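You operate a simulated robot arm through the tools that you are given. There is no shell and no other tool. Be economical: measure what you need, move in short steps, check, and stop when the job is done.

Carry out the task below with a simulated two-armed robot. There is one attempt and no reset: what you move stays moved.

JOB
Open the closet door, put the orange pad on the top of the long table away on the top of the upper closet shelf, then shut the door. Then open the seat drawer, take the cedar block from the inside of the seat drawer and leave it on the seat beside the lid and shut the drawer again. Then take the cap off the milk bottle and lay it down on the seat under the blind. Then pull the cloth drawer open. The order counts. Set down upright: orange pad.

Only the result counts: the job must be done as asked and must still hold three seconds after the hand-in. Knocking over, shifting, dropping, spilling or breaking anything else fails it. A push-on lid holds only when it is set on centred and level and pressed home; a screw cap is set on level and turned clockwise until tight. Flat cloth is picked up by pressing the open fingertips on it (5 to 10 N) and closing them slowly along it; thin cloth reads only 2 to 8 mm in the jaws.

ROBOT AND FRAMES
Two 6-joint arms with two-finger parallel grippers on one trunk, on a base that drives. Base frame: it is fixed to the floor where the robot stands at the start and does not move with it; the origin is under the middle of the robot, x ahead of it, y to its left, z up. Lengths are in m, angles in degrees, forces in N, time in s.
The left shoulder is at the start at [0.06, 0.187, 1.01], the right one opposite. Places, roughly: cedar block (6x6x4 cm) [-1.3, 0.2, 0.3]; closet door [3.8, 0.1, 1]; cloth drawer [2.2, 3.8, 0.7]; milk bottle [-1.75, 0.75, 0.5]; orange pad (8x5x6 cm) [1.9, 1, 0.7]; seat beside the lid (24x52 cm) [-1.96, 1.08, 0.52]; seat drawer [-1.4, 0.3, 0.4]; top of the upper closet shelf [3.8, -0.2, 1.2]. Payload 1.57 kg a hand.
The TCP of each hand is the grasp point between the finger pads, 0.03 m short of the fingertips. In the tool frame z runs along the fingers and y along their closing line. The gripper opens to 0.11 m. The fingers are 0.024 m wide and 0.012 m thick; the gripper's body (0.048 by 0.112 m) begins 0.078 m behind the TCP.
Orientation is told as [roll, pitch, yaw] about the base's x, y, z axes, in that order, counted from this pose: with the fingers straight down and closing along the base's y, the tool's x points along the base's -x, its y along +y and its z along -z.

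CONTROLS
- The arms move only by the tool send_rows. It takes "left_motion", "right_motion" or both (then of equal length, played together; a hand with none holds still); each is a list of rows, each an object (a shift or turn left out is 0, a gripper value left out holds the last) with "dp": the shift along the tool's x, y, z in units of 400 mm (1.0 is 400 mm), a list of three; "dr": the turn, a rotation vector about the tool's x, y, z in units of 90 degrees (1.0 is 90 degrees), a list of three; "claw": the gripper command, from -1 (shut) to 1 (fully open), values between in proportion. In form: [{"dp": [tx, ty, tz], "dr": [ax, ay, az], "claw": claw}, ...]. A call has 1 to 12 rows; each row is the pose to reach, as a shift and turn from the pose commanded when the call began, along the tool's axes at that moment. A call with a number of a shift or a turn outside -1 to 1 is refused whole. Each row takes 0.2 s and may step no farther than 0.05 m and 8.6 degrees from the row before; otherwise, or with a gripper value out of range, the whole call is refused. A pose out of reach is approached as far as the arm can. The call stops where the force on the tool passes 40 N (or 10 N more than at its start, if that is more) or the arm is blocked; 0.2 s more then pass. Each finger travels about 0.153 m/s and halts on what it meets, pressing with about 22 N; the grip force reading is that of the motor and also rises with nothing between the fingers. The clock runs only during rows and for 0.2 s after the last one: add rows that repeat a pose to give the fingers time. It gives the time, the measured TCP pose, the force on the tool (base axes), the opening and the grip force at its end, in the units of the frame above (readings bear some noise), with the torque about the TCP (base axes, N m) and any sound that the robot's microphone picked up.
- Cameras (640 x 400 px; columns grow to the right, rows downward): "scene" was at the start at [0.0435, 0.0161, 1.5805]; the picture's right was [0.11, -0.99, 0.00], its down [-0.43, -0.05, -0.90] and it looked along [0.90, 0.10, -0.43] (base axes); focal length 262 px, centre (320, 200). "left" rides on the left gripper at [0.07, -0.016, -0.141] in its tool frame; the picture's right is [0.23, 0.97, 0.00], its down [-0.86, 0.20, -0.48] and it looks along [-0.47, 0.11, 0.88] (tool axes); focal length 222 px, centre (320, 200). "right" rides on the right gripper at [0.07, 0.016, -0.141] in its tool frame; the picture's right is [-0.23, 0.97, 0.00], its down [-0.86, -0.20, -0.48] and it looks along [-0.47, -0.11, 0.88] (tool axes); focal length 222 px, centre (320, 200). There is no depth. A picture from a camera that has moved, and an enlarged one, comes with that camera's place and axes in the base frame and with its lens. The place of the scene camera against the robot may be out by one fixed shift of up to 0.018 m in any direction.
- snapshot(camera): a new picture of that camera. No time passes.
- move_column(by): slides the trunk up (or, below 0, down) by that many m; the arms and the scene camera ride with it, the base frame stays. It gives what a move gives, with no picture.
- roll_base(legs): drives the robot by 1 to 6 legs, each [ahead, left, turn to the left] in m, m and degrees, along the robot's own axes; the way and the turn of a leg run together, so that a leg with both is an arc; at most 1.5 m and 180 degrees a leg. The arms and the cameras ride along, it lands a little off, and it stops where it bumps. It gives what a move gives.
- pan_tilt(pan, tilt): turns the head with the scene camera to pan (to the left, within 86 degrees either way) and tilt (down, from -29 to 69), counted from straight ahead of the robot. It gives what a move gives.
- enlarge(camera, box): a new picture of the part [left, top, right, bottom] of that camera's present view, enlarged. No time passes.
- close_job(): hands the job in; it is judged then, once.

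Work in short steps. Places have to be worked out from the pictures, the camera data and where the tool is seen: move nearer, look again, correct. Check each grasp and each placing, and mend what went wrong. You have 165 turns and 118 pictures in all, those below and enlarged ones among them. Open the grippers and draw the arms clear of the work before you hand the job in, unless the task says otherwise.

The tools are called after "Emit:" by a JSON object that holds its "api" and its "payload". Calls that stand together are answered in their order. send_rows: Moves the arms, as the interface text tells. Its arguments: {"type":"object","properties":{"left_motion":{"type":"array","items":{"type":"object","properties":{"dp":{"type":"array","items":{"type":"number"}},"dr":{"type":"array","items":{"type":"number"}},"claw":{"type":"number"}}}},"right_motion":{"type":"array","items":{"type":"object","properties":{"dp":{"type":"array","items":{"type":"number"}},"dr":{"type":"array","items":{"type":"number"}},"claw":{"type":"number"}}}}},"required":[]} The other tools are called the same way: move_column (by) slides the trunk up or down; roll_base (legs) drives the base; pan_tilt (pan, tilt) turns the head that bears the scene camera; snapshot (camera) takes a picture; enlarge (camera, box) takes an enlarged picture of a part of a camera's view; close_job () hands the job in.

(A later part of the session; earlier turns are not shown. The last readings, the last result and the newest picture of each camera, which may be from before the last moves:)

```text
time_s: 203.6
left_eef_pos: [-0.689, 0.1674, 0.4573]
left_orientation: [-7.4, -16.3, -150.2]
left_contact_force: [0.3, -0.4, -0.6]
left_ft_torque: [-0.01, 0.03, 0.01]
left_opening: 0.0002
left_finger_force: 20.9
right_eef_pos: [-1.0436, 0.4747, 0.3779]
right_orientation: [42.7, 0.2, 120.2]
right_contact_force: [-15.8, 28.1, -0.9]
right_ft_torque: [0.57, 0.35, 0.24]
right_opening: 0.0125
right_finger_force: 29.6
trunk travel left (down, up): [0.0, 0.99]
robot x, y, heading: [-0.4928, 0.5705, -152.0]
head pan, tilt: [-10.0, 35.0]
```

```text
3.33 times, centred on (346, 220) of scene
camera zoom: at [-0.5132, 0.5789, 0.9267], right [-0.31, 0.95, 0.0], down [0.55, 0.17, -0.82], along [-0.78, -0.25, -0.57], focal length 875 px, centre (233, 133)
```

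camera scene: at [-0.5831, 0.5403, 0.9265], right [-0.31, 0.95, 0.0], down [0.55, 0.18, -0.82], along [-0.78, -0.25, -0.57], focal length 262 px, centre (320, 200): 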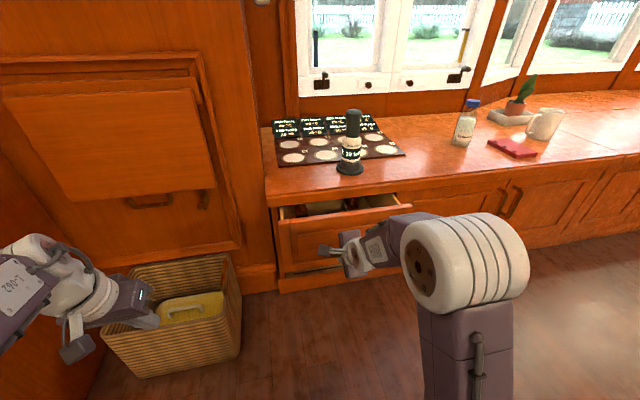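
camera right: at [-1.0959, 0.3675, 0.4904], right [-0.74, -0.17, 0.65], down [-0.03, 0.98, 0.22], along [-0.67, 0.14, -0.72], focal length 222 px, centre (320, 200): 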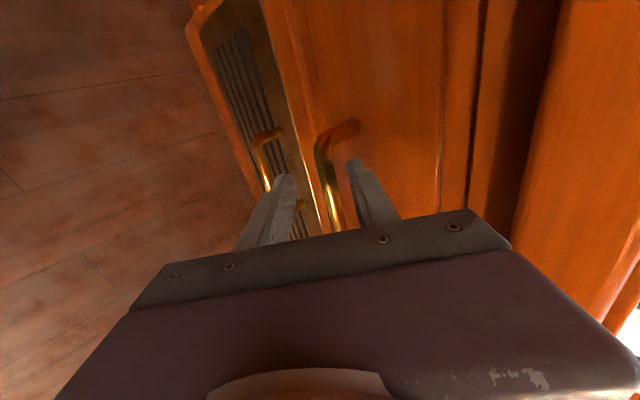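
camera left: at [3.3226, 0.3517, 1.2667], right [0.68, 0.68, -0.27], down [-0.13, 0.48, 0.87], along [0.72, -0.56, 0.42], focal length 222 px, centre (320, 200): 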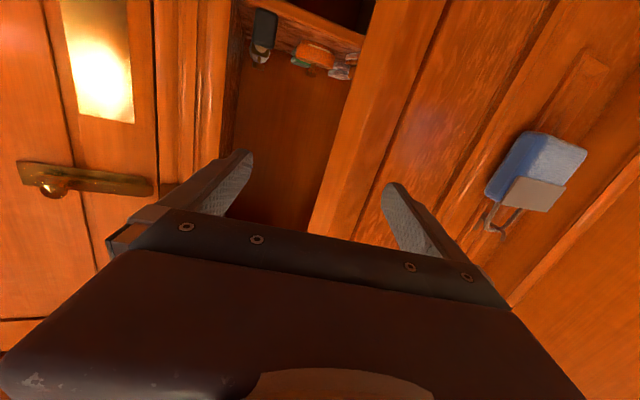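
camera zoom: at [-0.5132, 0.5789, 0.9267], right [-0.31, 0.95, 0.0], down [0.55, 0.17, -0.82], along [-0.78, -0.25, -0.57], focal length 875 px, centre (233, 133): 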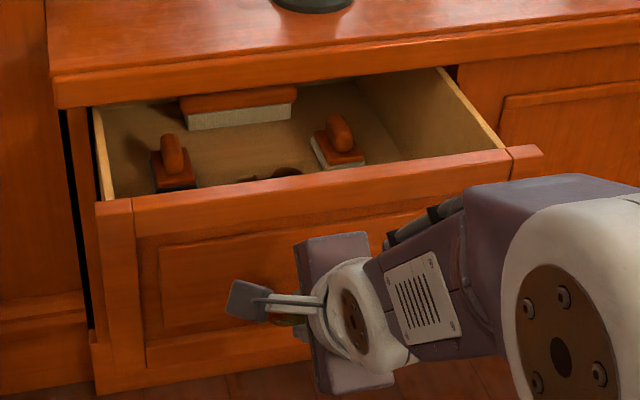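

Drawer open ~18 cm, showing brushes and something behind the front. I pull 5 cm more with a slight rightward correction.

Emit:
{"api": "roll_base", "payload": {"legs": [[-0.06, -0.012, 0]]}}

Emit:
{"api": "enlarge", "payload": {"camera": "scene", "box": [250, 160, 442, 280]}}

```text
time_s: 204.6
left_eef_pos: [-0.6413, 0.206, 0.4577]
left_orientation: [-7.6, -16.4, -150.0]
left_contact_force: [-0.5, 0.7, -0.5]
left_ft_torque: [0.0, -0.01, 0.01]
left_opening: 0.0001
left_finger_force: 21.8
right_eef_pos: [-0.9955, 0.5111, 0.3789]
right_orientation: [42.9, 0.1, 120.3]
right_contact_force: [15.8, -27.3, -2.3]
right_ft_torque: [0.08, 0.01, 0.62]
right_opening: 0.013
right_finger_force: 29.3
trunk travel left (down, up): [0.0, 0.99]
robot x, y, heading: [-0.4455, 0.608, -152.3]
head pan, tilt: [-10.0, 35.0]
```

```text
3.33 times, centred on (346, 220) of scene
camera zoom: at [-0.4644, 0.6151, 0.9267], right [-0.31, 0.95, 0.0], down [0.55, 0.18, -0.82], along [-0.78, -0.25, -0.57], focal length 875 px, centre (233, 133)
```

zoom: 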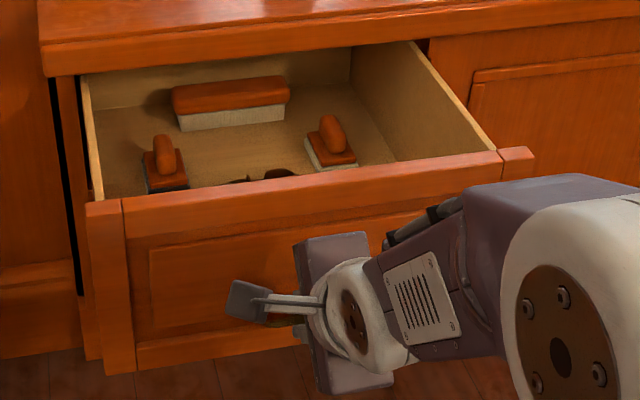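

Open ~24 cm. I release the bar, withdraw, and look into the drawer with the right camera after raising.

Emit:
{"api": "send_rows", "payload": {"right_motion": [{"claw": -0.2}, {"claw": -0.1}, {"dp": [0, 0, -0.03], "claw": -0.1}, {"dp": [0, 0, -0.06], "claw": -0.1}]}}

Emit:
{"api": "roll_base", "payload": {"legs": [[-0.1, 0, 0]]}}

Emit:
{"api": "move_column", "payload": {"by": 0.4}}

Emit:
{"api": "snapshot", "payload": {"camera": "scene"}}

```text
time_s: 205.6
left_eef_pos: [-0.6421, 0.207, 0.4574]
left_orientation: [-7.5, -16.3, -150.2]
left_contact_force: [-0.4, -1.1, -0.1]
left_ft_torque: [-0.01, 0.01, -0.03]
left_opening: 0.0001
left_finger_force: 20.7
right_eef_pos: [-0.98, 0.5189, 0.3971]
right_orientation: [42.8, 0.1, 120.4]
right_contact_force: [0.2, 0.0, -0.5]
right_ft_torque: [-0.02, -0.03, -0.02]
right_opening: 0.0494
right_finger_force: 0.1
trunk travel left (down, up): [0.0, 0.99]
robot x, y, heading: [-0.4404, 0.6051, -152.3]
head pan, tilt: [-10.0, 35.0]
```

```text
time_s: 206.7
left_eef_pos: [-0.5659, 0.2366, 0.4581]
left_orientation: [-7.4, -16.3, -149.3]
left_contact_force: [-0.4, 0.4, 0.0]
left_ft_torque: [0.0, -0.01, -0.01]
left_opening: 0.0001
left_finger_force: 21.2
right_eef_pos: [-0.9103, 0.5452, 0.3977]
right_orientation: [42.9, 0.0, 121.1]
right_contact_force: [0.1, 0.7, 0.5]
right_ft_torque: [-0.02, -0.02, 0.05]
right_opening: 0.0495
right_finger_force: 0.0
trunk travel left (down, up): [0.0, 0.99]
robot x, y, heading: [-0.3768, 0.6435, -151.4]
head pan, tilt: [-10.0, 35.0]
stopped in leg 1: the robot was blocked; the commanded pose is now the measured one
```

```text
time_s: 210.6
left_eef_pos: [-0.5664, 0.2359, 0.858]
left_orientation: [-7.4, -16.4, -149.3]
left_contact_force: [0.4, 0.2, 0.5]
left_ft_torque: [-0.02, 0.02, -0.01]
left_opening: 0.0
left_finger_force: 20.9
right_eef_pos: [-0.9091, 0.5445, 0.7963]
right_orientation: [42.8, 0.1, 121.1]
right_contact_force: [-0.1, 0.3, 1.0]
right_ft_torque: [0.01, -0.03, -0.03]
right_opening: 0.0491
right_finger_force: 0.0
trunk travel left (down, up): [-0.4, 0.59]
robot x, y, heading: [-0.3723, 0.6376, -151.1]
head pan, tilt: [-10.0, 35.0]
```

```text
35 pictures are left
camera scene: at [-0.3954, 0.6483, 1.3267], right [-0.32, 0.95, 0.0], down [0.54, 0.18, -0.82], along [-0.78, -0.26, -0.57], focal length 262 px, centre (320, 200)
```

scene: 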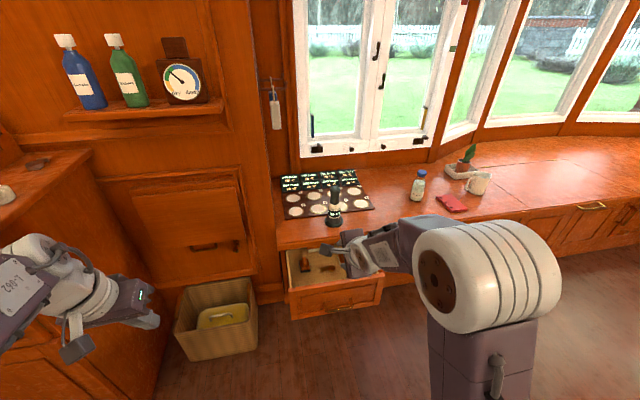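

I enlarge the open drawer to find the cedar block.

Emit:
{"api": "enlarge", "payload": {"camera": "scene", "box": [270, 230, 398, 310]}}

```text
5.00 times, centred on (334, 270) of scene
camera zoom: at [-0.3954, 0.6483, 1.3267], right [-0.32, 0.95, 0.0], down [0.54, 0.18, -0.82], along [-0.78, -0.26, -0.57], focal length 1312 px, centre (250, -150)
```

zoom: 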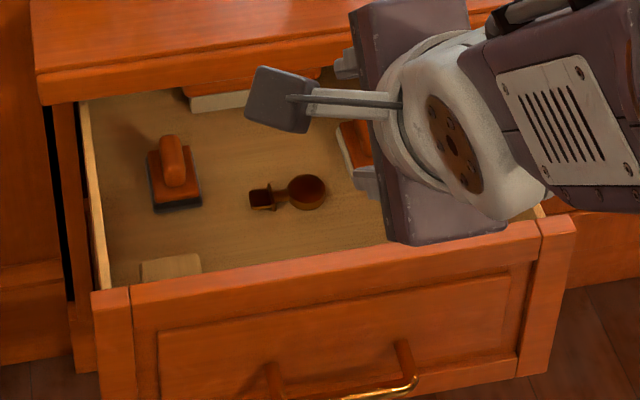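

The pale block sits front-left in the drawer. I unroll the right tool and test a near-vertical tool pose low down.

Emit:
{"api": "send_rows", "payload": {"right_motion": [{"dr": [0, 0, -0.09]}, {"dr": [0, 0, -0.18]}, {"dr": [0, 0, -0.27]}, {"dr": [0, 0, -0.36]}, {"dr": [0, 0, -0.45]}, {"dr": [0, 0, -0.54]}, {"dr": [0, 0, -0.63]}, {"dr": [0, 0, -0.72]}, {"dr": [0, 0, -0.81]}, {"dr": [0, 0, -0.9]}, {"dr": [0, 0, -0.98], "claw": 1}]}}

Emit:
{"api": "send_rows", "payload": {"right_motion": [{"dr": [0, 0.08, 0]}, {"dr": [0, 0.16, 0]}, {"dr": [0, 0.24, 0]}, {"dr": [0, 0.3, 0]}]}}

Emit:
{"api": "send_rows", "payload": {"right_motion": [{"dp": [0.05, 0, 0.05]}, {"dp": [0.1, 0, 0.1]}, {"dp": [0.14, 0, 0.16]}, {"dp": [0.16, 0, 0.22]}]}}

```text
time_s: 213.0
left_eef_pos: [-0.5668, 0.2361, 0.8587]
left_orientation: [-7.4, -16.5, -149.2]
left_contact_force: [-0.2, -0.8, 1.2]
left_ft_torque: [-0.02, -0.03, -0.03]
left_opening: 0.0001
left_finger_force: 20.9
right_eef_pos: [-0.9096, 0.5449, 0.7977]
right_orientation: [1.6, -42.8, -151.3]
right_contact_force: [-0.7, 0.5, 1.0]
right_ft_torque: [-0.01, -0.02, 0.01]
right_opening: 0.11
right_finger_force: 0.0
trunk travel left (down, up): [-0.4, 0.59]
robot x, y, heading: [-0.3756, 0.6391, -151.3]
head pan, tilt: [-10.0, 35.0]
```

```text
time_s: 214.0
left_eef_pos: [-0.567, 0.2365, 0.8565]
left_orientation: [-7.4, -16.4, -149.2]
left_contact_force: [0.5, -0.4, 0.3]
left_ft_torque: [-0.02, -0.02, -0.01]
left_opening: 0.0
left_finger_force: 21.0
right_eef_pos: [-0.9102, 0.543, 0.7963]
right_orientation: [1.4, -15.8, -150.6]
right_contact_force: [0.1, -0.4, 0.7]
right_ft_torque: [-0.01, 0.02, -0.01]
right_opening: 0.1098
right_finger_force: 0.1
trunk travel left (down, up): [-0.4, 0.59]
robot x, y, heading: [-0.3783, 0.6448, -151.4]
head pan, tilt: [-10.0, 35.0]
```

```text
time_s: 215.0
left_eef_pos: [-0.5659, 0.2364, 0.8578]
left_orientation: [-7.4, -16.4, -149.3]
left_contact_force: [-0.9, -0.8, 0.1]
left_ft_torque: [0.0, 0.01, 0.01]
left_opening: 0.0
left_finger_force: 21.8
right_eef_pos: [-0.8746, 0.5598, 0.6956]
right_orientation: [1.4, -15.7, -150.5]
right_contact_force: [0.5, -0.6, 0.2]
right_ft_torque: [0.02, 0.0, 0.03]
right_opening: 0.1102
right_finger_force: 0.1
trunk travel left (down, up): [-0.4, 0.59]
robot x, y, heading: [-0.3792, 0.6414, -151.4]
head pan, tilt: [-10.0, 35.0]
```

The near-vertical pose reaches low enough. I move ahead and left over the drawer and look down with the right camera.

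Emit:
{"api": "roll_base", "payload": {"legs": [[0.17, 0.09, 0]]}}

Emit:
{"api": "snapshot", "payload": {"camera": "right"}}

```text
time_s: 216.5
left_eef_pos: [-0.6732, 0.075, 0.8558]
left_orientation: [-7.5, -16.4, -149.3]
left_contact_force: [-0.6, 1.1, 0.3]
left_ft_torque: [0.03, 0.0, -0.02]
left_opening: 0.0
left_finger_force: 21.1
right_eef_pos: [-0.9815, 0.3994, 0.6948]
right_orientation: [1.4, -15.8, -150.6]
right_contact_force: [0.4, -0.7, -0.4]
right_ft_torque: [0.02, 0.01, 0.01]
right_opening: 0.1101
right_finger_force: 0.0
trunk travel left (down, up): [-0.4, 0.59]
robot x, y, heading: [-0.4837, 0.4793, -151.4]
head pan, tilt: [-10.0, 35.0]
```

```text
33 pictures are left
camera right: at [-0.8834, 0.4393, 0.8107], right [0.29, -0.95, 0.08], down [-0.71, -0.16, 0.69], along [-0.64, -0.26, -0.72], focal length 222 px, centre (320, 200)
```

right: 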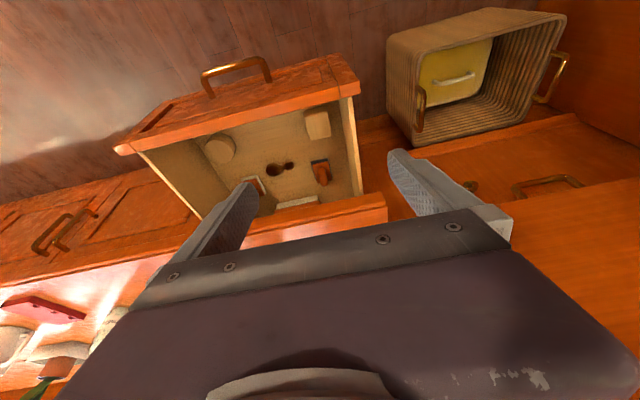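

Block located near (-1.065, 0.35), top z≈0.36. I make the tool more vertical, narrow the jaws to ~8.5 cm, and extend the arm over it.

Emit:
{"api": "send_rows", "payload": {"right_motion": [{"dp": [-0.04, 0, 0.01], "dr": [0, 0.04, 0], "claw": 0.55}, {"dp": [-0.08, 0, 0.02], "dr": [0, 0.08, 0], "claw": 0.55}, {"dp": [-0.13, 0, 0.035], "dr": [0, 0.12, 0], "claw": 0.55}, {"dp": [-0.18, 0, 0.05], "dr": [0, 0.12, 0], "claw": 0.55}, {"dp": [-0.23, 0, 0.065], "dr": [0, 0.12, 0], "claw": 0.55}]}}

Emit:
{"api": "move_column", "payload": {"by": -0.2}}

Emit:
{"api": "snapshot", "payload": {"camera": "right"}}

```text
time_s: 217.7
left_eef_pos: [-0.6722, 0.0762, 0.8571]
left_orientation: [-7.4, -16.4, -149.4]
left_contact_force: [-0.5, -0.3, -0.6]
left_ft_torque: [-0.01, -0.01, 0.01]
left_opening: 0.0
left_finger_force: 21.1
right_eef_pos: [-1.0657, 0.3525, 0.6948]
right_orientation: [1.3, -5.0, -150.5]
right_contact_force: [-0.1, -0.4, -1.0]
right_ft_torque: [-0.02, 0.02, -0.01]
right_opening: 0.0852
right_finger_force: 0.0
trunk travel left (down, up): [-0.4, 0.59]
robot x, y, heading: [-0.4823, 0.4835, -151.3]
head pan, tilt: [-10.0, 35.0]
```

```text
time_s: 219.9
left_eef_pos: [-0.6732, 0.0762, 0.6576]
left_orientation: [-7.4, -16.4, -149.4]
left_contact_force: [-0.4, 0.0, 0.5]
left_ft_torque: [-0.01, 0.0, 0.02]
left_opening: 0.0
left_finger_force: 21.3
right_eef_pos: [-1.0649, 0.3532, 0.4947]
right_orientation: [1.3, -5.1, -150.5]
right_contact_force: [0.9, 0.1, -0.8]
right_ft_torque: [0.01, -0.01, -0.01]
right_opening: 0.0852
right_finger_force: 0.0
trunk travel left (down, up): [-0.2, 0.79]
robot x, y, heading: [-0.4806, 0.4826, -151.4]
head pan, tilt: [-10.0, 35.0]
```

```text
32 pictures are left
camera right: at [-0.9871, 0.3815, 0.6288], right [0.29, -0.96, 0.04], down [-0.81, -0.22, 0.55], along [-0.51, -0.19, -0.84], focal length 222 px, centre (320, 200)
```

right: 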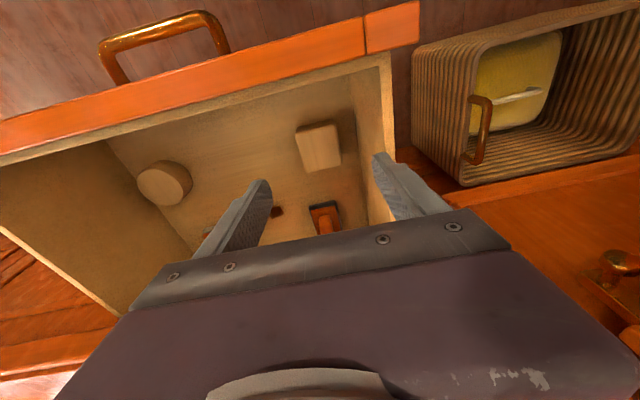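

Now the block reads as (-1.088, 0.339) with its top about z 0.30, deeper than thought. I make the tool vertical, shift 3.5 cm forward and descend to just above it.

Emit:
{"api": "send_rows", "payload": {"right_motion": [{"dp": [-0.045, 0, 0], "dr": [0, 0.03, 0]}, {"dp": [-0.088, 0, -0.008], "dr": [0, 0.056, 0]}]}}

Emit:
{"api": "move_column", "payload": {"by": -0.12}}

Emit:
{"api": "snapshot", "payload": {"camera": "right"}}

```text
time_s: 220.5
left_eef_pos: [-0.6728, 0.0758, 0.6582]
left_orientation: [-7.5, -16.4, -149.4]
left_contact_force: [0.5, -0.3, -0.1]
left_ft_torque: [-0.03, 0.01, 0.02]
left_opening: 0.0001
left_finger_force: 21.2
right_eef_pos: [-1.0809, 0.344, 0.4994]
right_orientation: [1.3, 0.1, -150.3]
right_contact_force: [-0.6, 0.9, 0.1]
right_ft_torque: [-0.01, 0.01, -0.05]
right_opening: 0.0853
right_finger_force: 0.2
right hand out of reach, approached as far as the arm can: row 2
trunk travel left (down, up): [-0.2, 0.79]
robot x, y, heading: [-0.4819, 0.4821, -151.6]
head pan, tilt: [-10.0, 35.0]
```

```text
time_s: 222.0
left_eef_pos: [-0.6724, 0.0755, 0.5375]
left_orientation: [-7.4, -16.4, -149.4]
left_contact_force: [-0.4, 0.3, 0.3]
left_ft_torque: [0.01, 0.01, 0.0]
left_opening: 0.0002
left_finger_force: 21.2
right_eef_pos: [-1.0817, 0.3451, 0.3797]
right_orientation: [1.3, 0.0, -150.3]
right_contact_force: [0.0, 0.3, -0.6]
right_ft_torque: [-0.01, 0.02, 0.02]
right_opening: 0.0847
right_finger_force: 0.1
trunk travel left (down, up): [-0.08, 0.91]
robot x, y, heading: [-0.4821, 0.4808, -151.4]
head pan, tilt: [-10.0, 35.0]
```

```text
31 pictures are left
camera right: at [-1.0142, 0.3673, 0.519], right [0.29, -0.96, 0.02], down [-0.85, -0.24, 0.47], along [-0.45, -0.15, -0.88], focal length 222 px, centre (320, 200)
```

right: 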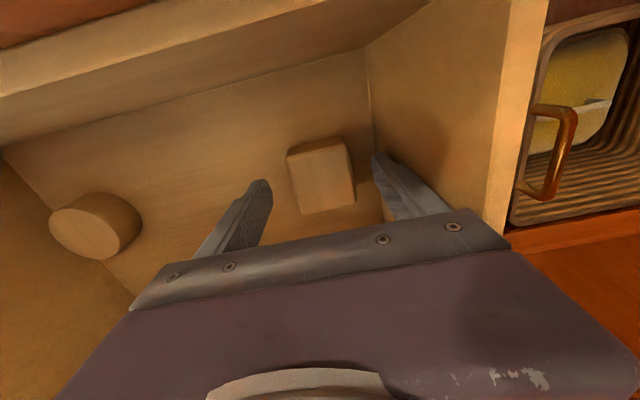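

The block top is at z≈0.29, nearly centred. I go 2 cm forward with the base (for camera clearance from the drawer front), narrow the jaws slightly, and descend.

Emit:
{"api": "roll_base", "payload": {"legs": [[0.02, 0, 0]]}}

Emit:
{"api": "send_rows", "payload": {"right_motion": [{"dr": [0, 0.04, 0], "claw": 0.44}, {"dr": [0, 0.05, 0], "claw": 0.44}]}}

Emit:
{"api": "move_column", "payload": {"by": -0.06}}

Emit:
{"api": "snapshot", "payload": {"camera": "right"}}

```text
time_s: 222.8
left_eef_pos: [-0.6903, 0.066, 0.5369]
left_orientation: [-7.3, -16.5, -149.4]
left_contact_force: [-0.1, 0.3, -0.4]
left_ft_torque: [0.03, 0.02, 0.0]
left_opening: 0.0
left_finger_force: 21.6
right_eef_pos: [-1.0994, 0.3361, 0.38]
right_orientation: [1.3, -0.1, -150.3]
right_contact_force: [0.3, -0.9, -0.8]
right_ft_torque: [-0.01, -0.06, 0.0]
right_opening: 0.0853
right_finger_force: 0.2
trunk travel left (down, up): [-0.08, 0.91]
robot x, y, heading: [-0.4993, 0.4719, -151.4]
head pan, tilt: [-10.0, 35.0]
```

```text
time_s: 223.4
left_eef_pos: [-0.6893, 0.0662, 0.5382]
left_orientation: [-7.4, -16.4, -149.5]
left_contact_force: [0.6, -0.7, -0.3]
left_ft_torque: [-0.02, -0.03, -0.03]
left_opening: 0.0
left_finger_force: 21.5
right_eef_pos: [-1.088, 0.3417, 0.3783]
right_orientation: [1.3, 4.0, -150.2]
right_contact_force: [-0.2, 0.6, -0.6]
right_ft_torque: [0.01, 0.05, 0.0]
right_opening: 0.0791
right_finger_force: 0.1
right hand out of reach, approached as far as the arm can: row 1, 2
trunk travel left (down, up): [-0.08, 0.91]
robot x, y, heading: [-0.4996, 0.4715, -151.3]
head pan, tilt: [-10.0, 35.0]
```

```text
time_s: 224.2
left_eef_pos: [-0.6895, 0.0668, 0.487]
left_orientation: [-7.6, -16.5, -149.3]
left_contact_force: [0.6, -0.5, 0.5]
left_ft_torque: [-0.02, 0.01, -0.01]
left_opening: 0.0
left_finger_force: 21.3
right_eef_pos: [-1.0908, 0.3419, 0.3373]
right_orientation: [1.1, 2.7, -150.3]
right_contact_force: [0.4, -0.1, 18.9]
right_ft_torque: [0.62, 0.59, -0.05]
right_opening: 0.078
right_finger_force: 0.0
trunk travel left (down, up): [-0.029, 0.961]
robot x, y, heading: [-0.5034, 0.4757, -151.4]
head pan, tilt: [-10.0, 35.0]
stopped: the force on the tool passed its limit (the readings are from after the stop); the commanded pose is now the measured one
```

```text
30 pictures are left
camera right: at [-1.03, 0.3589, 0.4793], right [0.29, -0.96, 0.01], down [-0.86, -0.25, 0.43], along [-0.41, -0.13, -0.9], focal length 222 px, centre (320, 200)
```

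right: 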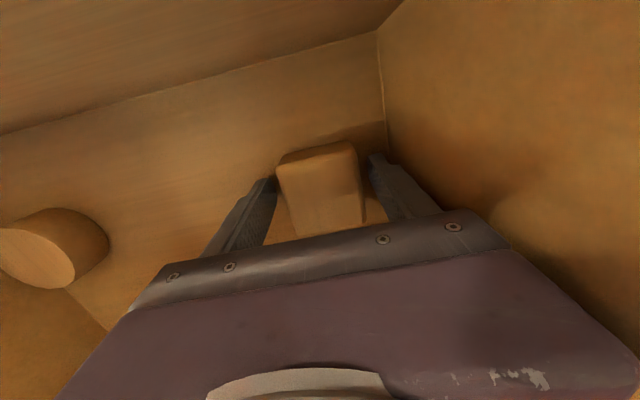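

Right finger seems to have landed on the block's edge. I raise 2 cm, shift 6 mm right, open a little wider and descend again.

Emit:
{"api": "send_rows", "payload": {"right_motion": [{"dp": [0, 0, -0.05]}, {"dp": [0, -0.015, -0.05], "claw": 0.62}, {"dp": [0, -0.015, -0.05], "claw": 0.62}]}}

Emit:
{"api": "enlarge", "payload": {"camera": "right", "box": [200, 90, 440, 240]}}

```text
time_s: 225.0
left_eef_pos: [-0.6901, 0.0655, 0.487]
left_orientation: [-7.5, -16.4, -149.4]
left_contact_force: [-0.1, -0.2, -0.2]
left_ft_torque: [-0.01, 0.01, -0.02]
left_opening: 0.0001
left_finger_force: 21.7
right_eef_pos: [-1.0924, 0.3481, 0.3516]
right_orientation: [1.2, 3.1, -150.2]
right_contact_force: [0.2, 0.2, 0.3]
right_ft_torque: [0.01, 0.03, 0.02]
right_opening: 0.0888
right_finger_force: 0.0
right hand out of reach, approached as far as the arm can: row 1
trunk travel left (down, up): [-0.029, 0.961]
robot x, y, heading: [-0.5006, 0.4723, -151.2]
head pan, tilt: [-10.0, 35.0]
```

```text
2.67 times, centred on (320, 165) of right
camera zoom: at [-1.0321, 0.3658, 0.4953], right [0.29, -0.96, 0.01], down [-0.87, -0.26, 0.43], along [-0.41, -0.13, -0.9], focal length 592 px, centre (320, 293)
```

zoom: 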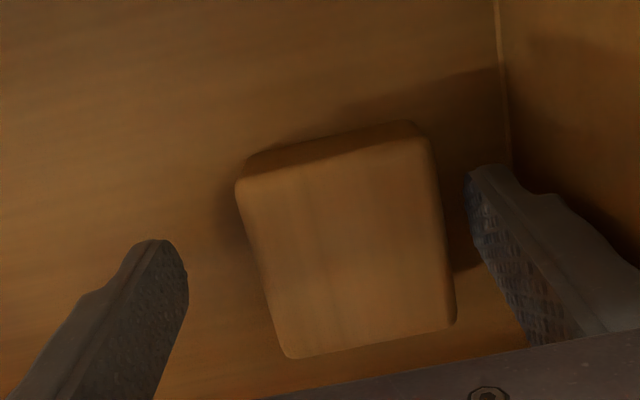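

Likely that contact was the drawer floor (z≈0.305), with the block properly between the fingers. I recentre, lower 8 mm and close.

Emit:
{"api": "send_rows", "payload": {"right_motion": [{"dp": [0, 0.018, 0.01]}, {"dp": [0, 0.018, 0.02]}, {"dp": [0, 0.018, 0.02], "claw": 0.2}, {"dp": [0, 0.018, 0.02], "claw": -0.3}, {"dp": [0, 0.018, 0.02], "claw": -1}, {"dp": [0, 0.018, 0.02], "claw": -1}]}}

Emit:
{"api": "snapshot", "payload": {"camera": "right"}}

```text
time_s: 226.4
left_eef_pos: [-0.6904, 0.066, 0.4856]
left_orientation: [-7.4, -16.4, -149.4]
left_contact_force: [-0.1, -0.2, -0.5]
left_ft_torque: [-0.01, 0.02, -0.01]
left_opening: 0.0002
left_finger_force: 22.0
right_eef_pos: [-1.09, 0.3409, 0.3434]
right_orientation: [1.2, 3.2, -150.3]
right_contact_force: [0.8, 0.8, 0.3]
right_ft_torque: [0.03, 0.05, 0.01]
right_opening: 0.0554
right_finger_force: 22.2
right hand out of reach, approached as far as the arm can: row 1
trunk travel left (down, up): [-0.029, 0.961]
robot x, y, heading: [-0.4986, 0.4718, -151.4]
head pan, tilt: [-10.0, 35.0]
```

```text
28 pictures are left
camera right: at [-1.0294, 0.3586, 0.4882], right [0.29, -0.96, 0.01], down [-0.87, -0.26, 0.43], along [-0.41, -0.13, -0.9], focal length 222 px, centre (320, 200)
```

right: 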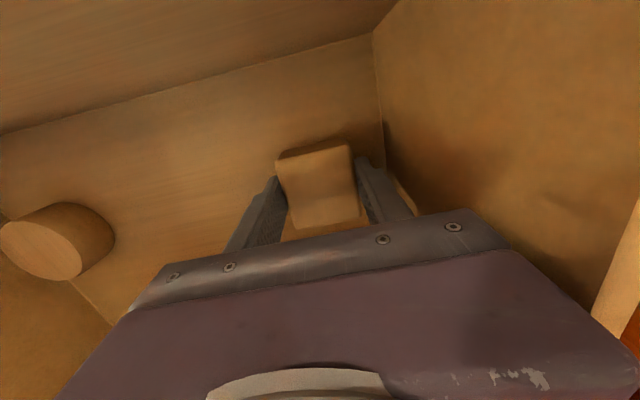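

Block gripped (55 mm). I lift it out and move right along the bench, passing between the open drawer and the armchair.

Emit:
{"api": "move_column", "payload": {"by": 0.4}}

Emit:
{"api": "roll_base", "payload": {"legs": [[0, -0.5, 0], [0, -0.5, 0]]}}

Emit:
{"api": "snapshot", "payload": {"camera": "scene"}}

```text
time_s: 230.2
left_eef_pos: [-0.69, 0.0661, 0.887]
left_orientation: [-7.4, -16.3, -149.4]
left_contact_force: [0.1, 0.8, -0.3]
left_ft_torque: [-0.02, 0.04, 0.02]
left_opening: 0.0
left_finger_force: 21.4
right_eef_pos: [-1.0916, 0.3404, 0.7444]
right_orientation: [1.2, 3.1, -150.2]
right_contact_force: [-1.3, -0.5, -0.2]
right_ft_torque: [0.01, 0.0, -0.03]
right_opening: 0.0551
right_finger_force: 22.0
trunk travel left (down, up): [-0.429, 0.561]
robot x, y, heading: [-0.5019, 0.4717, -151.2]
head pan, tilt: [-10.0, 35.0]
```

```text
time_s: 235.7
left_eef_pos: [-1.1656, 0.9377, 0.8869]
left_orientation: [-7.4, -16.3, -148.9]
left_contact_force: [-0.4, 0.0, -0.3]
left_ft_torque: [-0.02, 0.0, 0.0]
left_opening: 0.0001
left_finger_force: 21.6
right_eef_pos: [-1.5676, 1.2097, 0.7453]
right_orientation: [1.2, 3.1, -149.6]
right_contact_force: [-0.4, 0.8, -0.2]
right_ft_torque: [-0.05, -0.03, 0.0]
right_opening: 0.055
right_finger_force: 21.7
trunk travel left (down, up): [-0.429, 0.561]
robot x, y, heading: [-0.98, 1.3436, -150.9]
head pan, tilt: [-10.0, 35.0]
```

```text
27 pictures are left
camera scene: at [-0.9983, 1.3512, 1.3558], right [-0.33, 0.95, 0.0], down [0.54, 0.19, -0.82], along [-0.77, -0.27, -0.57], focal length 262 px, centre (320, 200)
```

scene: 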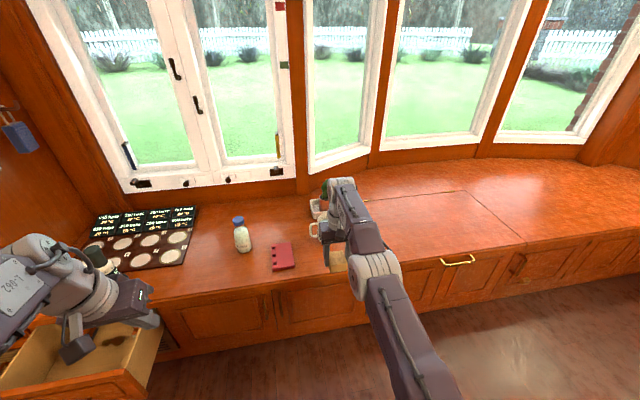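

I see the lid (seam and brass pull) on the seat, with mug, plant and red pad left of it. The free spot in front-right of the mug, before the lid, is about (-1.80, 1.20). I move closer and look through the right camera.

Emit:
{"api": "roll_base", "payload": {"legs": [[0.12, -0.1, -1]]}}

Emit:
{"api": "snapshot", "payload": {"camera": "right"}}

```text
time_s: 237.1
left_eef_pos: [-1.3264, 0.9698, 0.8864]
left_orientation: [-7.5, -16.5, -150.0]
left_contact_force: [0.6, 0.3, -0.5]
left_ft_torque: [-0.02, -0.03, -0.01]
left_opening: 0.0
left_finger_force: 20.9
right_eef_pos: [-1.7235, 1.2464, 0.744]
right_orientation: [1.2, 3.2, -150.7]
right_contact_force: [-0.2, 0.7, -1.3]
right_ft_torque: [-0.01, -0.02, -0.02]
right_opening: 0.0552
right_finger_force: 21.4
trunk travel left (down, up): [-0.429, 0.561]
robot x, y, heading: [-1.1324, 1.3738, -152.1]
head pan, tilt: [-10.0, 35.0]
```

```text
26 pictures are left
camera right: at [-1.6628, 1.2657, 0.8876], right [0.28, -0.96, 0.01], down [-0.87, -0.25, 0.43], along [-0.41, -0.13, -0.9], focal length 222 px, centre (320, 200)
```

right: 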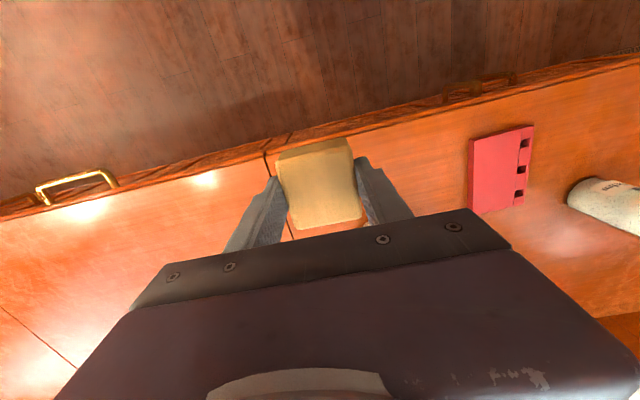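

The lid seam is at v≈2.0, left of it is free seat in front of the mug. I shift 9 cm forward and 3 cm left, then lower to just above the seat.

Emit:
{"api": "roll_base", "payload": {"legs": [[0.093, 0.035, 0]]}}

Emit:
{"api": "move_column", "payload": {"by": -0.15}}

Emit:
{"api": "snapshot", "payload": {"camera": "right"}}

Emit:
{"api": "snapshot", "payload": {"camera": "scene"}}

```text
time_s: 238.2
left_eef_pos: [-1.39, 0.8938, 0.8865]
left_orientation: [-7.5, -16.3, -150.0]
left_contact_force: [-0.9, -0.3, -0.3]
left_ft_torque: [0.04, 0.0, 0.01]
left_opening: 0.0
left_finger_force: 21.8
right_eef_pos: [-1.789, 1.1725, 0.7433]
right_orientation: [1.1, 3.2, -150.8]
right_contact_force: [-0.1, -0.1, 0.5]
right_ft_torque: [0.02, 0.0, 0.0]
right_opening: 0.0552
right_finger_force: 21.8
trunk travel left (down, up): [-0.429, 0.561]
robot x, y, heading: [-1.1959, 1.299, -151.7]
head pan, tilt: [-10.0, 35.0]
```

```text
time_s: 240.0
left_eef_pos: [-1.3914, 0.8968, 0.7378]
left_orientation: [-7.4, -16.3, -149.9]
left_contact_force: [0.4, -0.2, 1.1]
left_ft_torque: [-0.02, -0.02, 0.01]
left_opening: 0.0
left_finger_force: 21.3
right_eef_pos: [-1.7877, 1.172, 0.5942]
right_orientation: [1.3, 3.1, -150.6]
right_contact_force: [0.4, -0.1, -0.2]
right_ft_torque: [0.01, -0.02, 0.01]
right_opening: 0.055
right_finger_force: 21.7
trunk travel left (down, up): [-0.279, 0.711]
robot x, y, heading: [-1.1964, 1.2933, -151.8]
head pan, tilt: [-10.0, 35.0]
```

```text
25 pictures are left
camera right: at [-1.7273, 1.1911, 0.7383], right [0.28, -0.96, 0.01], down [-0.87, -0.25, 0.43], along [-0.41, -0.13, -0.9], focal length 222 px, centre (320, 200)
```

right: 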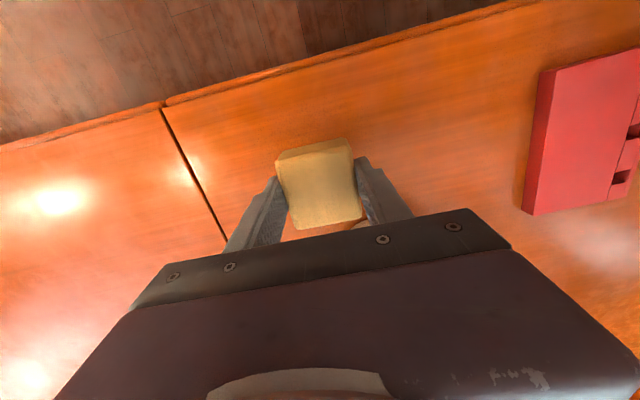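

```text
24 pictures are left
camera scene: at [-1.2159, 1.3062, 1.2058], right [-0.31, 0.95, 0.0], down [0.55, 0.18, -0.82], along [-0.78, -0.25, -0.57], focal length 262 px, centre (320, 200)
```

scene: 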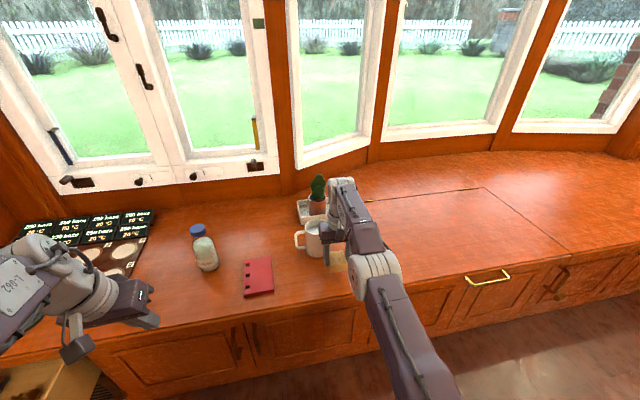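

Clear around. I lower onto the seat with small steps until contact.

Emit:
{"api": "send_rows", "payload": {"right_motion": [{"dp": [0, 0, 0.02]}, {"dp": [0, 0, 0.04]}, {"dp": [0, 0, 0.06]}, {"dp": [0, 0, 0.075]}, {"dp": [0, 0, 0.09]}, {"dp": [0, 0, 0.1]}, {"dp": [0, 0, 0.11]}, {"dp": [0, 0, 0.12]}, {"dp": [0, 0, 0.13]}]}}

```text
time_s: 241.9
left_eef_pos: [-1.3881, 0.8963, 0.7377]
left_orientation: [-7.5, -16.7, -149.8]
left_contact_force: [-0.4, -0.6, -0.4]
left_ft_torque: [0.03, 0.02, 0.0]
left_opening: 0.0001
left_finger_force: 21.3
right_eef_pos: [-1.7893, 1.1711, 0.5517]
right_orientation: [1.0, 2.7, -150.8]
right_contact_force: [11.0, 3.5, 20.4]
right_ft_torque: [0.61, 0.07, -0.44]
right_opening: 0.0553
right_finger_force: 22.3
right hand out of reach, approached as far as the arm can: row 6, 7, 8, 9
trunk travel left (down, up): [-0.279, 0.711]
robot x, y, heading: [-1.1945, 1.2997, -152.0]
head pan, tilt: [-10.0, 35.0]
stopped in row 9 (right hand): the force on the tool passed its limit (the readings are from after the stop); the commanded pose is now the measured one
```

Contact at z 0.552. I open moderately and lift straight up.

Emit:
{"api": "send_rows", "payload": {"right_motion": [{"claw": 0.2}, {"claw": 0.45}, {"claw": 0.45}]}}

Emit:
{"api": "move_column", "payload": {"by": 0.2}}

Emit:
{"api": "snapshot", "payload": {"camera": "right"}}

```text
time_s: 242.7
left_eef_pos: [-1.388, 0.8956, 0.7376]
left_orientation: [-7.5, -16.6, -149.8]
left_contact_force: [0.7, -0.5, -0.6]
left_ft_torque: [0.01, -0.05, 0.0]
left_opening: 0.0001
left_finger_force: 21.6
right_eef_pos: [-1.7871, 1.1703, 0.5521]
right_orientation: [1.2, 2.7, -150.5]
right_contact_force: [20.2, -11.2, 27.0]
right_ft_torque: [0.36, 0.03, -0.23]
right_opening: 0.0607
right_finger_force: 0.1
trunk travel left (down, up): [-0.279, 0.711]
robot x, y, heading: [-1.1957, 1.3025, -151.9]
head pan, tilt: [-10.0, 35.0]
```

```text
time_s: 244.9
left_eef_pos: [-1.3914, 0.8966, 0.9363]
left_orientation: [-7.4, -16.4, -149.8]
left_contact_force: [0.4, -0.1, -0.1]
left_ft_torque: [0.01, 0.02, 0.02]
left_opening: 0.0001
left_finger_force: 21.3
right_eef_pos: [-1.7908, 1.171, 0.7478]
right_orientation: [1.2, 2.9, -150.7]
right_contact_force: [-0.6, -0.1, 0.0]
right_ft_torque: [0.01, -0.01, -0.01]
right_opening: 0.08
right_finger_force: 0.0
trunk travel left (down, up): [-0.479, 0.511]
robot x, y, heading: [-1.2005, 1.2983, -151.9]
head pan, tilt: [-10.0, 35.0]
```

```text
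23 pictures are left
camera right: at [-1.7291, 1.1886, 0.8907], right [0.28, -0.96, 0.01], down [-0.87, -0.25, 0.43], along [-0.41, -0.13, -0.9], focal length 222 px, centre (320, 200)
```

right: 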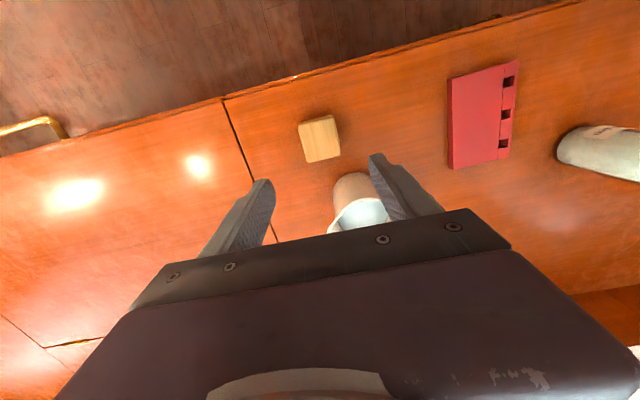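

The block stands on the seat beside the lid; mug undisturbed. Now I close the jaws, retract the right arm, go back to the drawer and lower the hand in front of its handle.

Emit:
{"api": "send_rows", "payload": {"right_motion": [{"dp": [0.1, 0, 0], "claw": -1}, {"dp": [0.2, 0, 0], "claw": -1}, {"dp": [0.3, 0, 0], "claw": -1}, {"dp": [0.4, 0, 0], "claw": -1}, {"dp": [0.45, 0, 0], "claw": -1}]}}

Emit:
{"api": "roll_base", "payload": {"legs": [[-0.25, 0, 0], [0, 0.5, 0], [0, 0.45, 0]]}}

Emit:
{"api": "move_column", "payload": {"by": -0.34}}

Emit:
{"api": "snapshot", "payload": {"camera": "scene"}}

```text
time_s: 246.1
left_eef_pos: [-1.3908, 0.8953, 0.9367]
left_orientation: [-7.4, -16.3, -149.9]
left_contact_force: [-0.1, 0.4, 0.8]
left_ft_torque: [-0.02, 0.0, -0.02]
left_opening: 0.0
left_finger_force: 21.3
right_eef_pos: [-1.79, 1.1698, 0.7466]
right_orientation: [1.1, 3.0, -150.7]
right_contact_force: [0.1, -1.0, 0.8]
right_ft_torque: [-0.02, 0.0, -0.01]
right_opening: 0.0
right_finger_force: 20.8
right hand out of reach, approached as far as the arm can: row 1, 2, 3, 4, 5
trunk travel left (down, up): [-0.479, 0.511]
robot x, y, heading: [-1.2, 1.2958, -151.6]
head pan, tilt: [-10.0, 35.0]
```

```text
time_s: 252.8
left_eef_pos: [-0.7219, 0.1788, 0.9356]
left_orientation: [-7.5, -16.4, -149.8]
left_contact_force: [-0.6, 0.2, -0.2]
left_ft_torque: [0.0, 0.0, 0.01]
left_opening: 0.0001
left_finger_force: 21.1
right_eef_pos: [-1.1215, 0.4538, 0.7478]
right_orientation: [1.1, 3.0, -150.7]
right_contact_force: [0.2, 0.1, -0.3]
right_ft_torque: [0.02, 0.01, 0.02]
right_opening: 0.0
right_finger_force: 21.1
trunk travel left (down, up): [-0.479, 0.511]
robot x, y, heading: [-0.5288, 0.5756, -151.8]
head pan, tilt: [-10.0, 35.0]
```

```text
time_s: 256.1
left_eef_pos: [-0.7229, 0.1791, 0.5959]
left_orientation: [-7.4, -16.4, -149.9]
left_contact_force: [-0.9, 0.2, 0.9]
left_ft_torque: [0.0, 0.02, 0.0]
left_opening: 0.0
left_finger_force: 21.6
right_eef_pos: [-1.123, 0.4536, 0.4087]
right_orientation: [1.0, 3.1, -150.8]
right_contact_force: [-0.7, 0.6, -0.7]
right_ft_torque: [-0.03, -0.01, -0.01]
right_opening: 0.0003
right_finger_force: 21.5
trunk travel left (down, up): [-0.139, 0.851]
robot x, y, heading: [-0.5253, 0.5815, -152.0]
head pan, tilt: [-10.0, 35.0]
```

```text
22 pictures are left
camera scene: at [-0.5477, 0.5893, 1.0658], right [-0.31, 0.95, 0.0], down [0.55, 0.18, -0.82], along [-0.78, -0.25, -0.57], focal length 262 px, centre (320, 200)
```

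scene: 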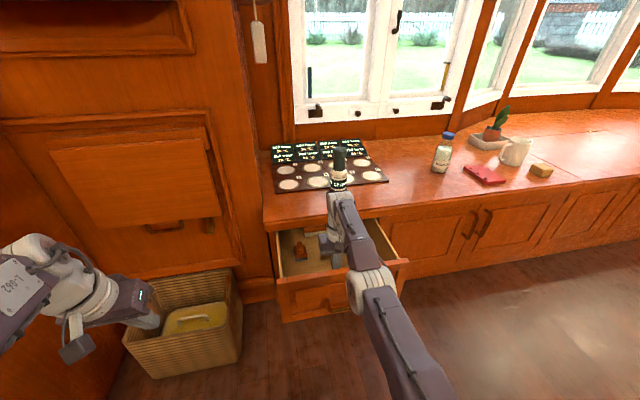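

Oops: the arm had not retracted, so the hand is inside the drawer (no contact). I raise it again, then retract with some tilt.

Emit:
{"api": "move_column", "payload": {"by": 0.2}}

Emit:
{"api": "send_rows", "payload": {"right_motion": [{"dr": [0, -0.09, 0]}, {"dr": [0, -0.18, 0]}, {"dp": [0.08, 0, 0], "dr": [0, -0.2, 0]}, {"dp": [0.18, 0, 0], "dr": [0, -0.2, 0]}, {"dp": [0.28, 0, 0], "dr": [0, -0.2, 0]}, {"dp": [0.38, 0, 0], "dr": [0, -0.2, 0]}, {"dp": [0.48, 0, 0], "dr": [0, -0.2, 0]}]}}

```text
time_s: 258.3
left_eef_pos: [-0.7216, 0.1784, 0.7959]
left_orientation: [-7.4, -16.4, -149.9]
left_contact_force: [0.3, 0.2, 0.2]
left_ft_torque: [0.0, 0.0, -0.01]
left_opening: 0.0
left_finger_force: 21.7
right_eef_pos: [-1.1216, 0.454, 0.607]
right_orientation: [1.1, 2.9, -150.8]
right_contact_force: [0.5, 0.2, -0.8]
right_ft_torque: [0.0, 0.02, 0.0]
right_opening: 0.0
right_finger_force: 21.5
trunk travel left (down, up): [-0.339, 0.651]
robot x, y, heading: [-0.5291, 0.5816, -151.7]
head pan, tilt: [-10.0, 35.0]
```

```text
time_s: 259.9
left_eef_pos: [-0.7228, 0.1786, 0.7969]
left_orientation: [-7.4, -16.3, -150.0]
left_contact_force: [0.2, 0.2, 0.5]
left_ft_torque: [0.01, -0.01, 0.0]
left_opening: 0.0
left_finger_force: 21.6
right_eef_pos: [-1.1861, 0.4165, 0.6332]
right_orientation: [1.2, -14.9, -151.2]
right_contact_force: [-0.5, -0.2, 0.6]
right_ft_torque: [0.01, -0.02, -0.01]
right_opening: 0.0
right_finger_force: 21.3
right hand out of reach, approached as far as the arm can: row 1, 2, 3, 4, 5, 6, 7
trunk travel left (down, up): [-0.339, 0.651]
robot x, y, heading: [-0.5284, 0.5815, -151.8]
head pan, tilt: [-10.0, 35.0]
```

I retract again from this tilt, back toward the previously reachable pose.

Emit:
{"api": "send_rows", "payload": {"right_motion": [{"dp": [0.05, 0, -0.015]}, {"dp": [0.1, 0, -0.03]}, {"dp": [0.2, 0, -0.05]}, {"dp": [0.3, 0, -0.08]}, {"dp": [0.4, 0, -0.1]}, {"dp": [0.5, 0, -0.12]}]}}

```text
time_s: 261.3
left_eef_pos: [-0.7229, 0.1785, 0.7956]
left_orientation: [-7.3, -16.4, -149.9]
left_contact_force: [0.7, 0.5, -0.7]
left_ft_torque: [-0.03, 0.01, -0.04]
left_opening: 0.0
left_finger_force: 21.1
right_eef_pos: [-1.1849, 0.4159, 0.6358]
right_orientation: [1.2, -14.9, -151.1]
right_contact_force: [0.7, 0.1, -0.4]
right_ft_torque: [0.01, -0.01, 0.02]
right_opening: 0.0
right_finger_force: 21.2
right hand out of reach, approached as far as the arm can: row 1, 2, 3, 4, 5, 6
trunk travel left (down, up): [-0.339, 0.651]
robot x, y, heading: [-0.5298, 0.5827, -151.9]
head pan, tilt: [-10.0, 35.0]
```

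The arm seems at a joint limit. I try moving up and tilting to the earlier 45° family to free it.

Emit:
{"api": "send_rows", "payload": {"right_motion": [{"dp": [0, 0, -0.08]}, {"dp": [0, 0, -0.16]}, {"dp": [0, 0, -0.24]}, {"dp": [0, 0, -0.3], "dr": [0, -0.08, 0]}, {"dp": [0, 0, -0.36], "dr": [0, -0.16, 0]}, {"dp": [0, 0, -0.4], "dr": [0, -0.24, 0]}]}}

Emit:
{"api": "snapshot", "payload": {"camera": "scene"}}

```text
time_s: 262.7
left_eef_pos: [-0.7219, 0.1792, 0.7972]
left_orientation: [-7.5, -16.4, -149.9]
left_contact_force: [0.0, 0.0, 0.8]
left_ft_torque: [-0.03, -0.02, 0.01]
left_opening: 0.0
left_finger_force: 21.6
right_eef_pos: [-1.2093, 0.4041, 0.8482]
right_orientation: [1.3, -35.0, -151.5]
right_contact_force: [-0.1, -0.4, 0.7]
right_ft_torque: [0.01, -0.01, -0.02]
right_opening: 0.0002
right_finger_force: 21.2
right hand out of reach, approached as far as the arm can: row 1, 2, 3, 4, 5, 6
trunk travel left (down, up): [-0.339, 0.651]
robot x, y, heading: [-0.5291, 0.5823, -151.9]
head pan, tilt: [-10.0, 35.0]
```

```text
21 pictures are left
camera scene: at [-0.5477, 0.5892, 1.2657], right [-0.31, 0.95, 0.0], down [0.55, 0.18, -0.82], along [-0.78, -0.25, -0.57], focal length 262 px, centre (320, 200)
```

scene: 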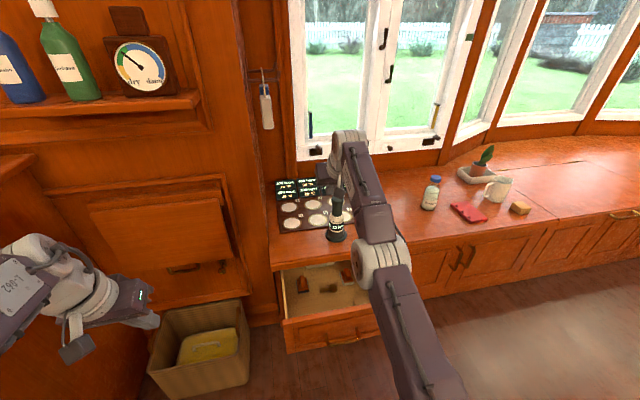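

The elbow has straightened out. I pull the hand back and up toward the robot to re-bend it.

Emit:
{"api": "send_rows", "payload": {"right_motion": [{"dp": [0.045, 0, -0.08]}, {"dp": [0.09, 0, -0.16]}, {"dp": [0.135, 0, -0.24]}, {"dp": [0.18, 0, -0.32]}, {"dp": [0.225, 0, -0.4]}, {"dp": [0.27, 0, -0.49]}]}}

```text
time_s: 264.1
left_eef_pos: [-0.7181, 0.18, 0.799]
left_orientation: [-7.5, -16.9, -149.7]
left_contact_force: [0.8, 0.1, 0.8]
left_ft_torque: [-0.06, 0.1, 0.0]
left_opening: 0.0001
left_finger_force: 21.1
right_eef_pos: [-1.0667, 0.4807, 1.0365]
right_orientation: [1.1, -34.5, -151.4]
right_contact_force: [1.8, 0.3, 1.3]
right_ft_torque: [-0.07, 0.13, -0.01]
right_opening: 0.0002
right_finger_force: 21.1
right hand out of reach, approached as far as the arm can: row 1, 2, 3, 4, 5, 6
trunk travel left (down, up): [-0.339, 0.651]
robot x, y, heading: [-0.5293, 0.5835, -151.9]
head pan, tilt: [-10.0, 35.0]
```

It's moving back in. Continue: back 10 cm, then down.

Emit:
{"api": "send_rows", "payload": {"right_motion": [{"dp": [0.07, 0, -0.05]}, {"dp": [0.14, 0, -0.1]}, {"dp": [0.21, 0, -0.15]}, {"dp": [0.25, 0, -0.1]}, {"dp": [0.3, 0, 0]}, {"dp": [0.35, 0, 0.08]}, {"dp": [0.4, 0, 0.16]}, {"dp": [0.45, 0, 0.24]}, {"dp": [0.5, 0, 0.32]}]}}

```text
time_s: 266.1
left_eef_pos: [-0.7221, 0.1774, 0.7972]
left_orientation: [-7.5, -16.4, -150.0]
left_contact_force: [0.9, 0.5, 0.5]
left_ft_torque: [-0.01, 0.04, 0.01]
left_opening: 0.0
left_finger_force: 21.0
right_eef_pos: [-1.0052, 0.5168, 1.093]
right_orientation: [1.3, -36.1, -151.7]
right_contact_force: [0.0, 0.2, -0.6]
right_ft_torque: [-0.01, 0.02, -0.03]
right_opening: 0.0
right_finger_force: 21.2
right hand out of reach, approached as far as the arm can: row 1, 2, 3, 4, 5, 6, 7, 8, 9
trunk travel left (down, up): [-0.339, 0.651]
robot x, y, heading: [-0.5279, 0.5829, -151.7]
head pan, tilt: [-10.0, 35.0]
```

I pull directly inward along the arm (back and down toward the shoulder) to unlock the elbow.

Emit:
{"api": "send_rows", "payload": {"right_motion": [{"dp": [0.11, 0, 0.01]}, {"dp": [0.22, 0, 0.02]}, {"dp": [0.33, 0, 0.03]}, {"dp": [0.44, 0, 0.04]}]}}

Emit:
{"api": "snapshot", "payload": {"camera": "scene"}}

```text
time_s: 267.1
left_eef_pos: [-0.7226, 0.1787, 0.7964]
left_orientation: [-7.3, -16.4, -149.9]
left_contact_force: [0.6, -0.1, -0.1]
left_ft_torque: [0.03, -0.01, 0.02]
left_opening: 0.0002
left_finger_force: 21.9
right_eef_pos: [-1.0025, 0.516, 1.0933]
right_orientation: [1.4, -36.4, -151.7]
right_contact_force: [0.1, -0.5, -0.5]
right_ft_torque: [0.01, 0.01, 0.01]
right_opening: 0.0003
right_finger_force: 21.7
right hand out of reach, approached as far as the arm can: row 1, 2, 3, 4
trunk travel left (down, up): [-0.339, 0.651]
robot x, y, heading: [-0.5321, 0.5837, -151.8]
head pan, tilt: [-10.0, 35.0]
```

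```text
20 pictures are left
camera scene: at [-0.5477, 0.5893, 1.2658], right [-0.31, 0.95, 0.0], down [0.55, 0.18, -0.82], along [-0.78, -0.25, -0.57], focal length 262 px, centre (320, 200)
```

scene: 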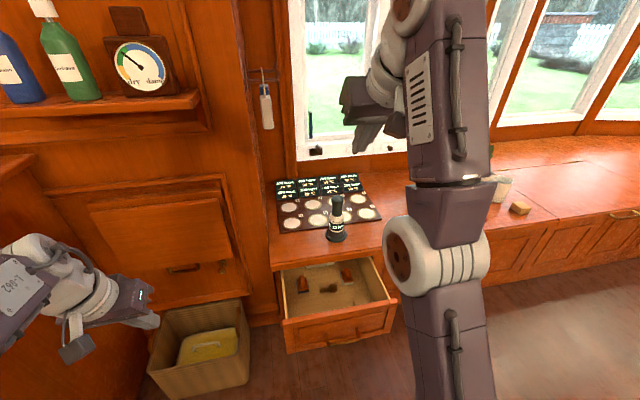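

The picture shows the upper arm vertical with the elbow on top, not straight. I rotate the tool toward vertical about the wrist, which brings the fingers back and down.

Emit:
{"api": "send_rows", "payload": {"right_motion": [{"dp": [0.069, 0, -0.004], "dr": [0, 0.08, 0]}, {"dp": [0.137, 0, -0.017], "dr": [0, 0.16, 0]}, {"dp": [0.2025, 0, -0.039], "dr": [0, 0.24, 0]}, {"dp": [0.265, 0, -0.068], "dr": [0, 0.32, 0]}, {"dp": [0.323, 0, -0.105], "dr": [0, 0.4, 0]}]}}

Emit:
{"api": "send_rows", "payload": {"right_motion": [{"dp": [0, 0, 0.08]}, {"dp": [0, 0, 0.16]}, {"dp": [0.05, 0, 0.24]}, {"dp": [0.1, 0, 0.32]}, {"dp": [0.15, 0, 0.4]}]}}

```text
time_s: 268.3
left_eef_pos: [-0.7216, 0.1789, 0.7962]
left_orientation: [-7.4, -16.4, -149.8]
left_contact_force: [-0.1, -0.1, -0.3]
left_ft_torque: [0.0, 0.0, -0.02]
left_opening: 0.0
left_finger_force: 20.9
right_eef_pos: [-0.8854, 0.5795, 0.9921]
right_orientation: [1.1, -0.6, -150.8]
right_contact_force: [0.0, 0.5, -0.6]
right_ft_torque: [-0.01, 0.01, 0.03]
right_opening: 0.0
right_finger_force: 21.1
right hand out of reach, approached as far as the arm can: row 2, 3, 4, 5
trunk travel left (down, up): [-0.339, 0.651]
robot x, y, heading: [-0.53, 0.582, -151.7]
head pan, tilt: [-10.0, 35.0]
```

```text
time_s: 269.5
left_eef_pos: [-0.7211, 0.1797, 0.7967]
left_orientation: [-7.4, -16.3, -149.9]
left_contact_force: [0.8, -0.2, -0.3]
left_ft_torque: [-0.03, -0.03, 0.0]
left_opening: 0.0001
left_finger_force: 21.4
right_eef_pos: [-0.8342, 0.6055, 0.8315]
right_orientation: [1.1, -0.4, -150.9]
right_contact_force: [-1.3, -0.4, -1.1]
right_ft_torque: [-0.01, 0.0, -0.01]
right_opening: 0.0
right_finger_force: 21.3
trunk travel left (down, up): [-0.339, 0.651]
robot x, y, heading: [-0.5312, 0.5803, -151.7]
head pan, tilt: [-10.0, 35.0]
```

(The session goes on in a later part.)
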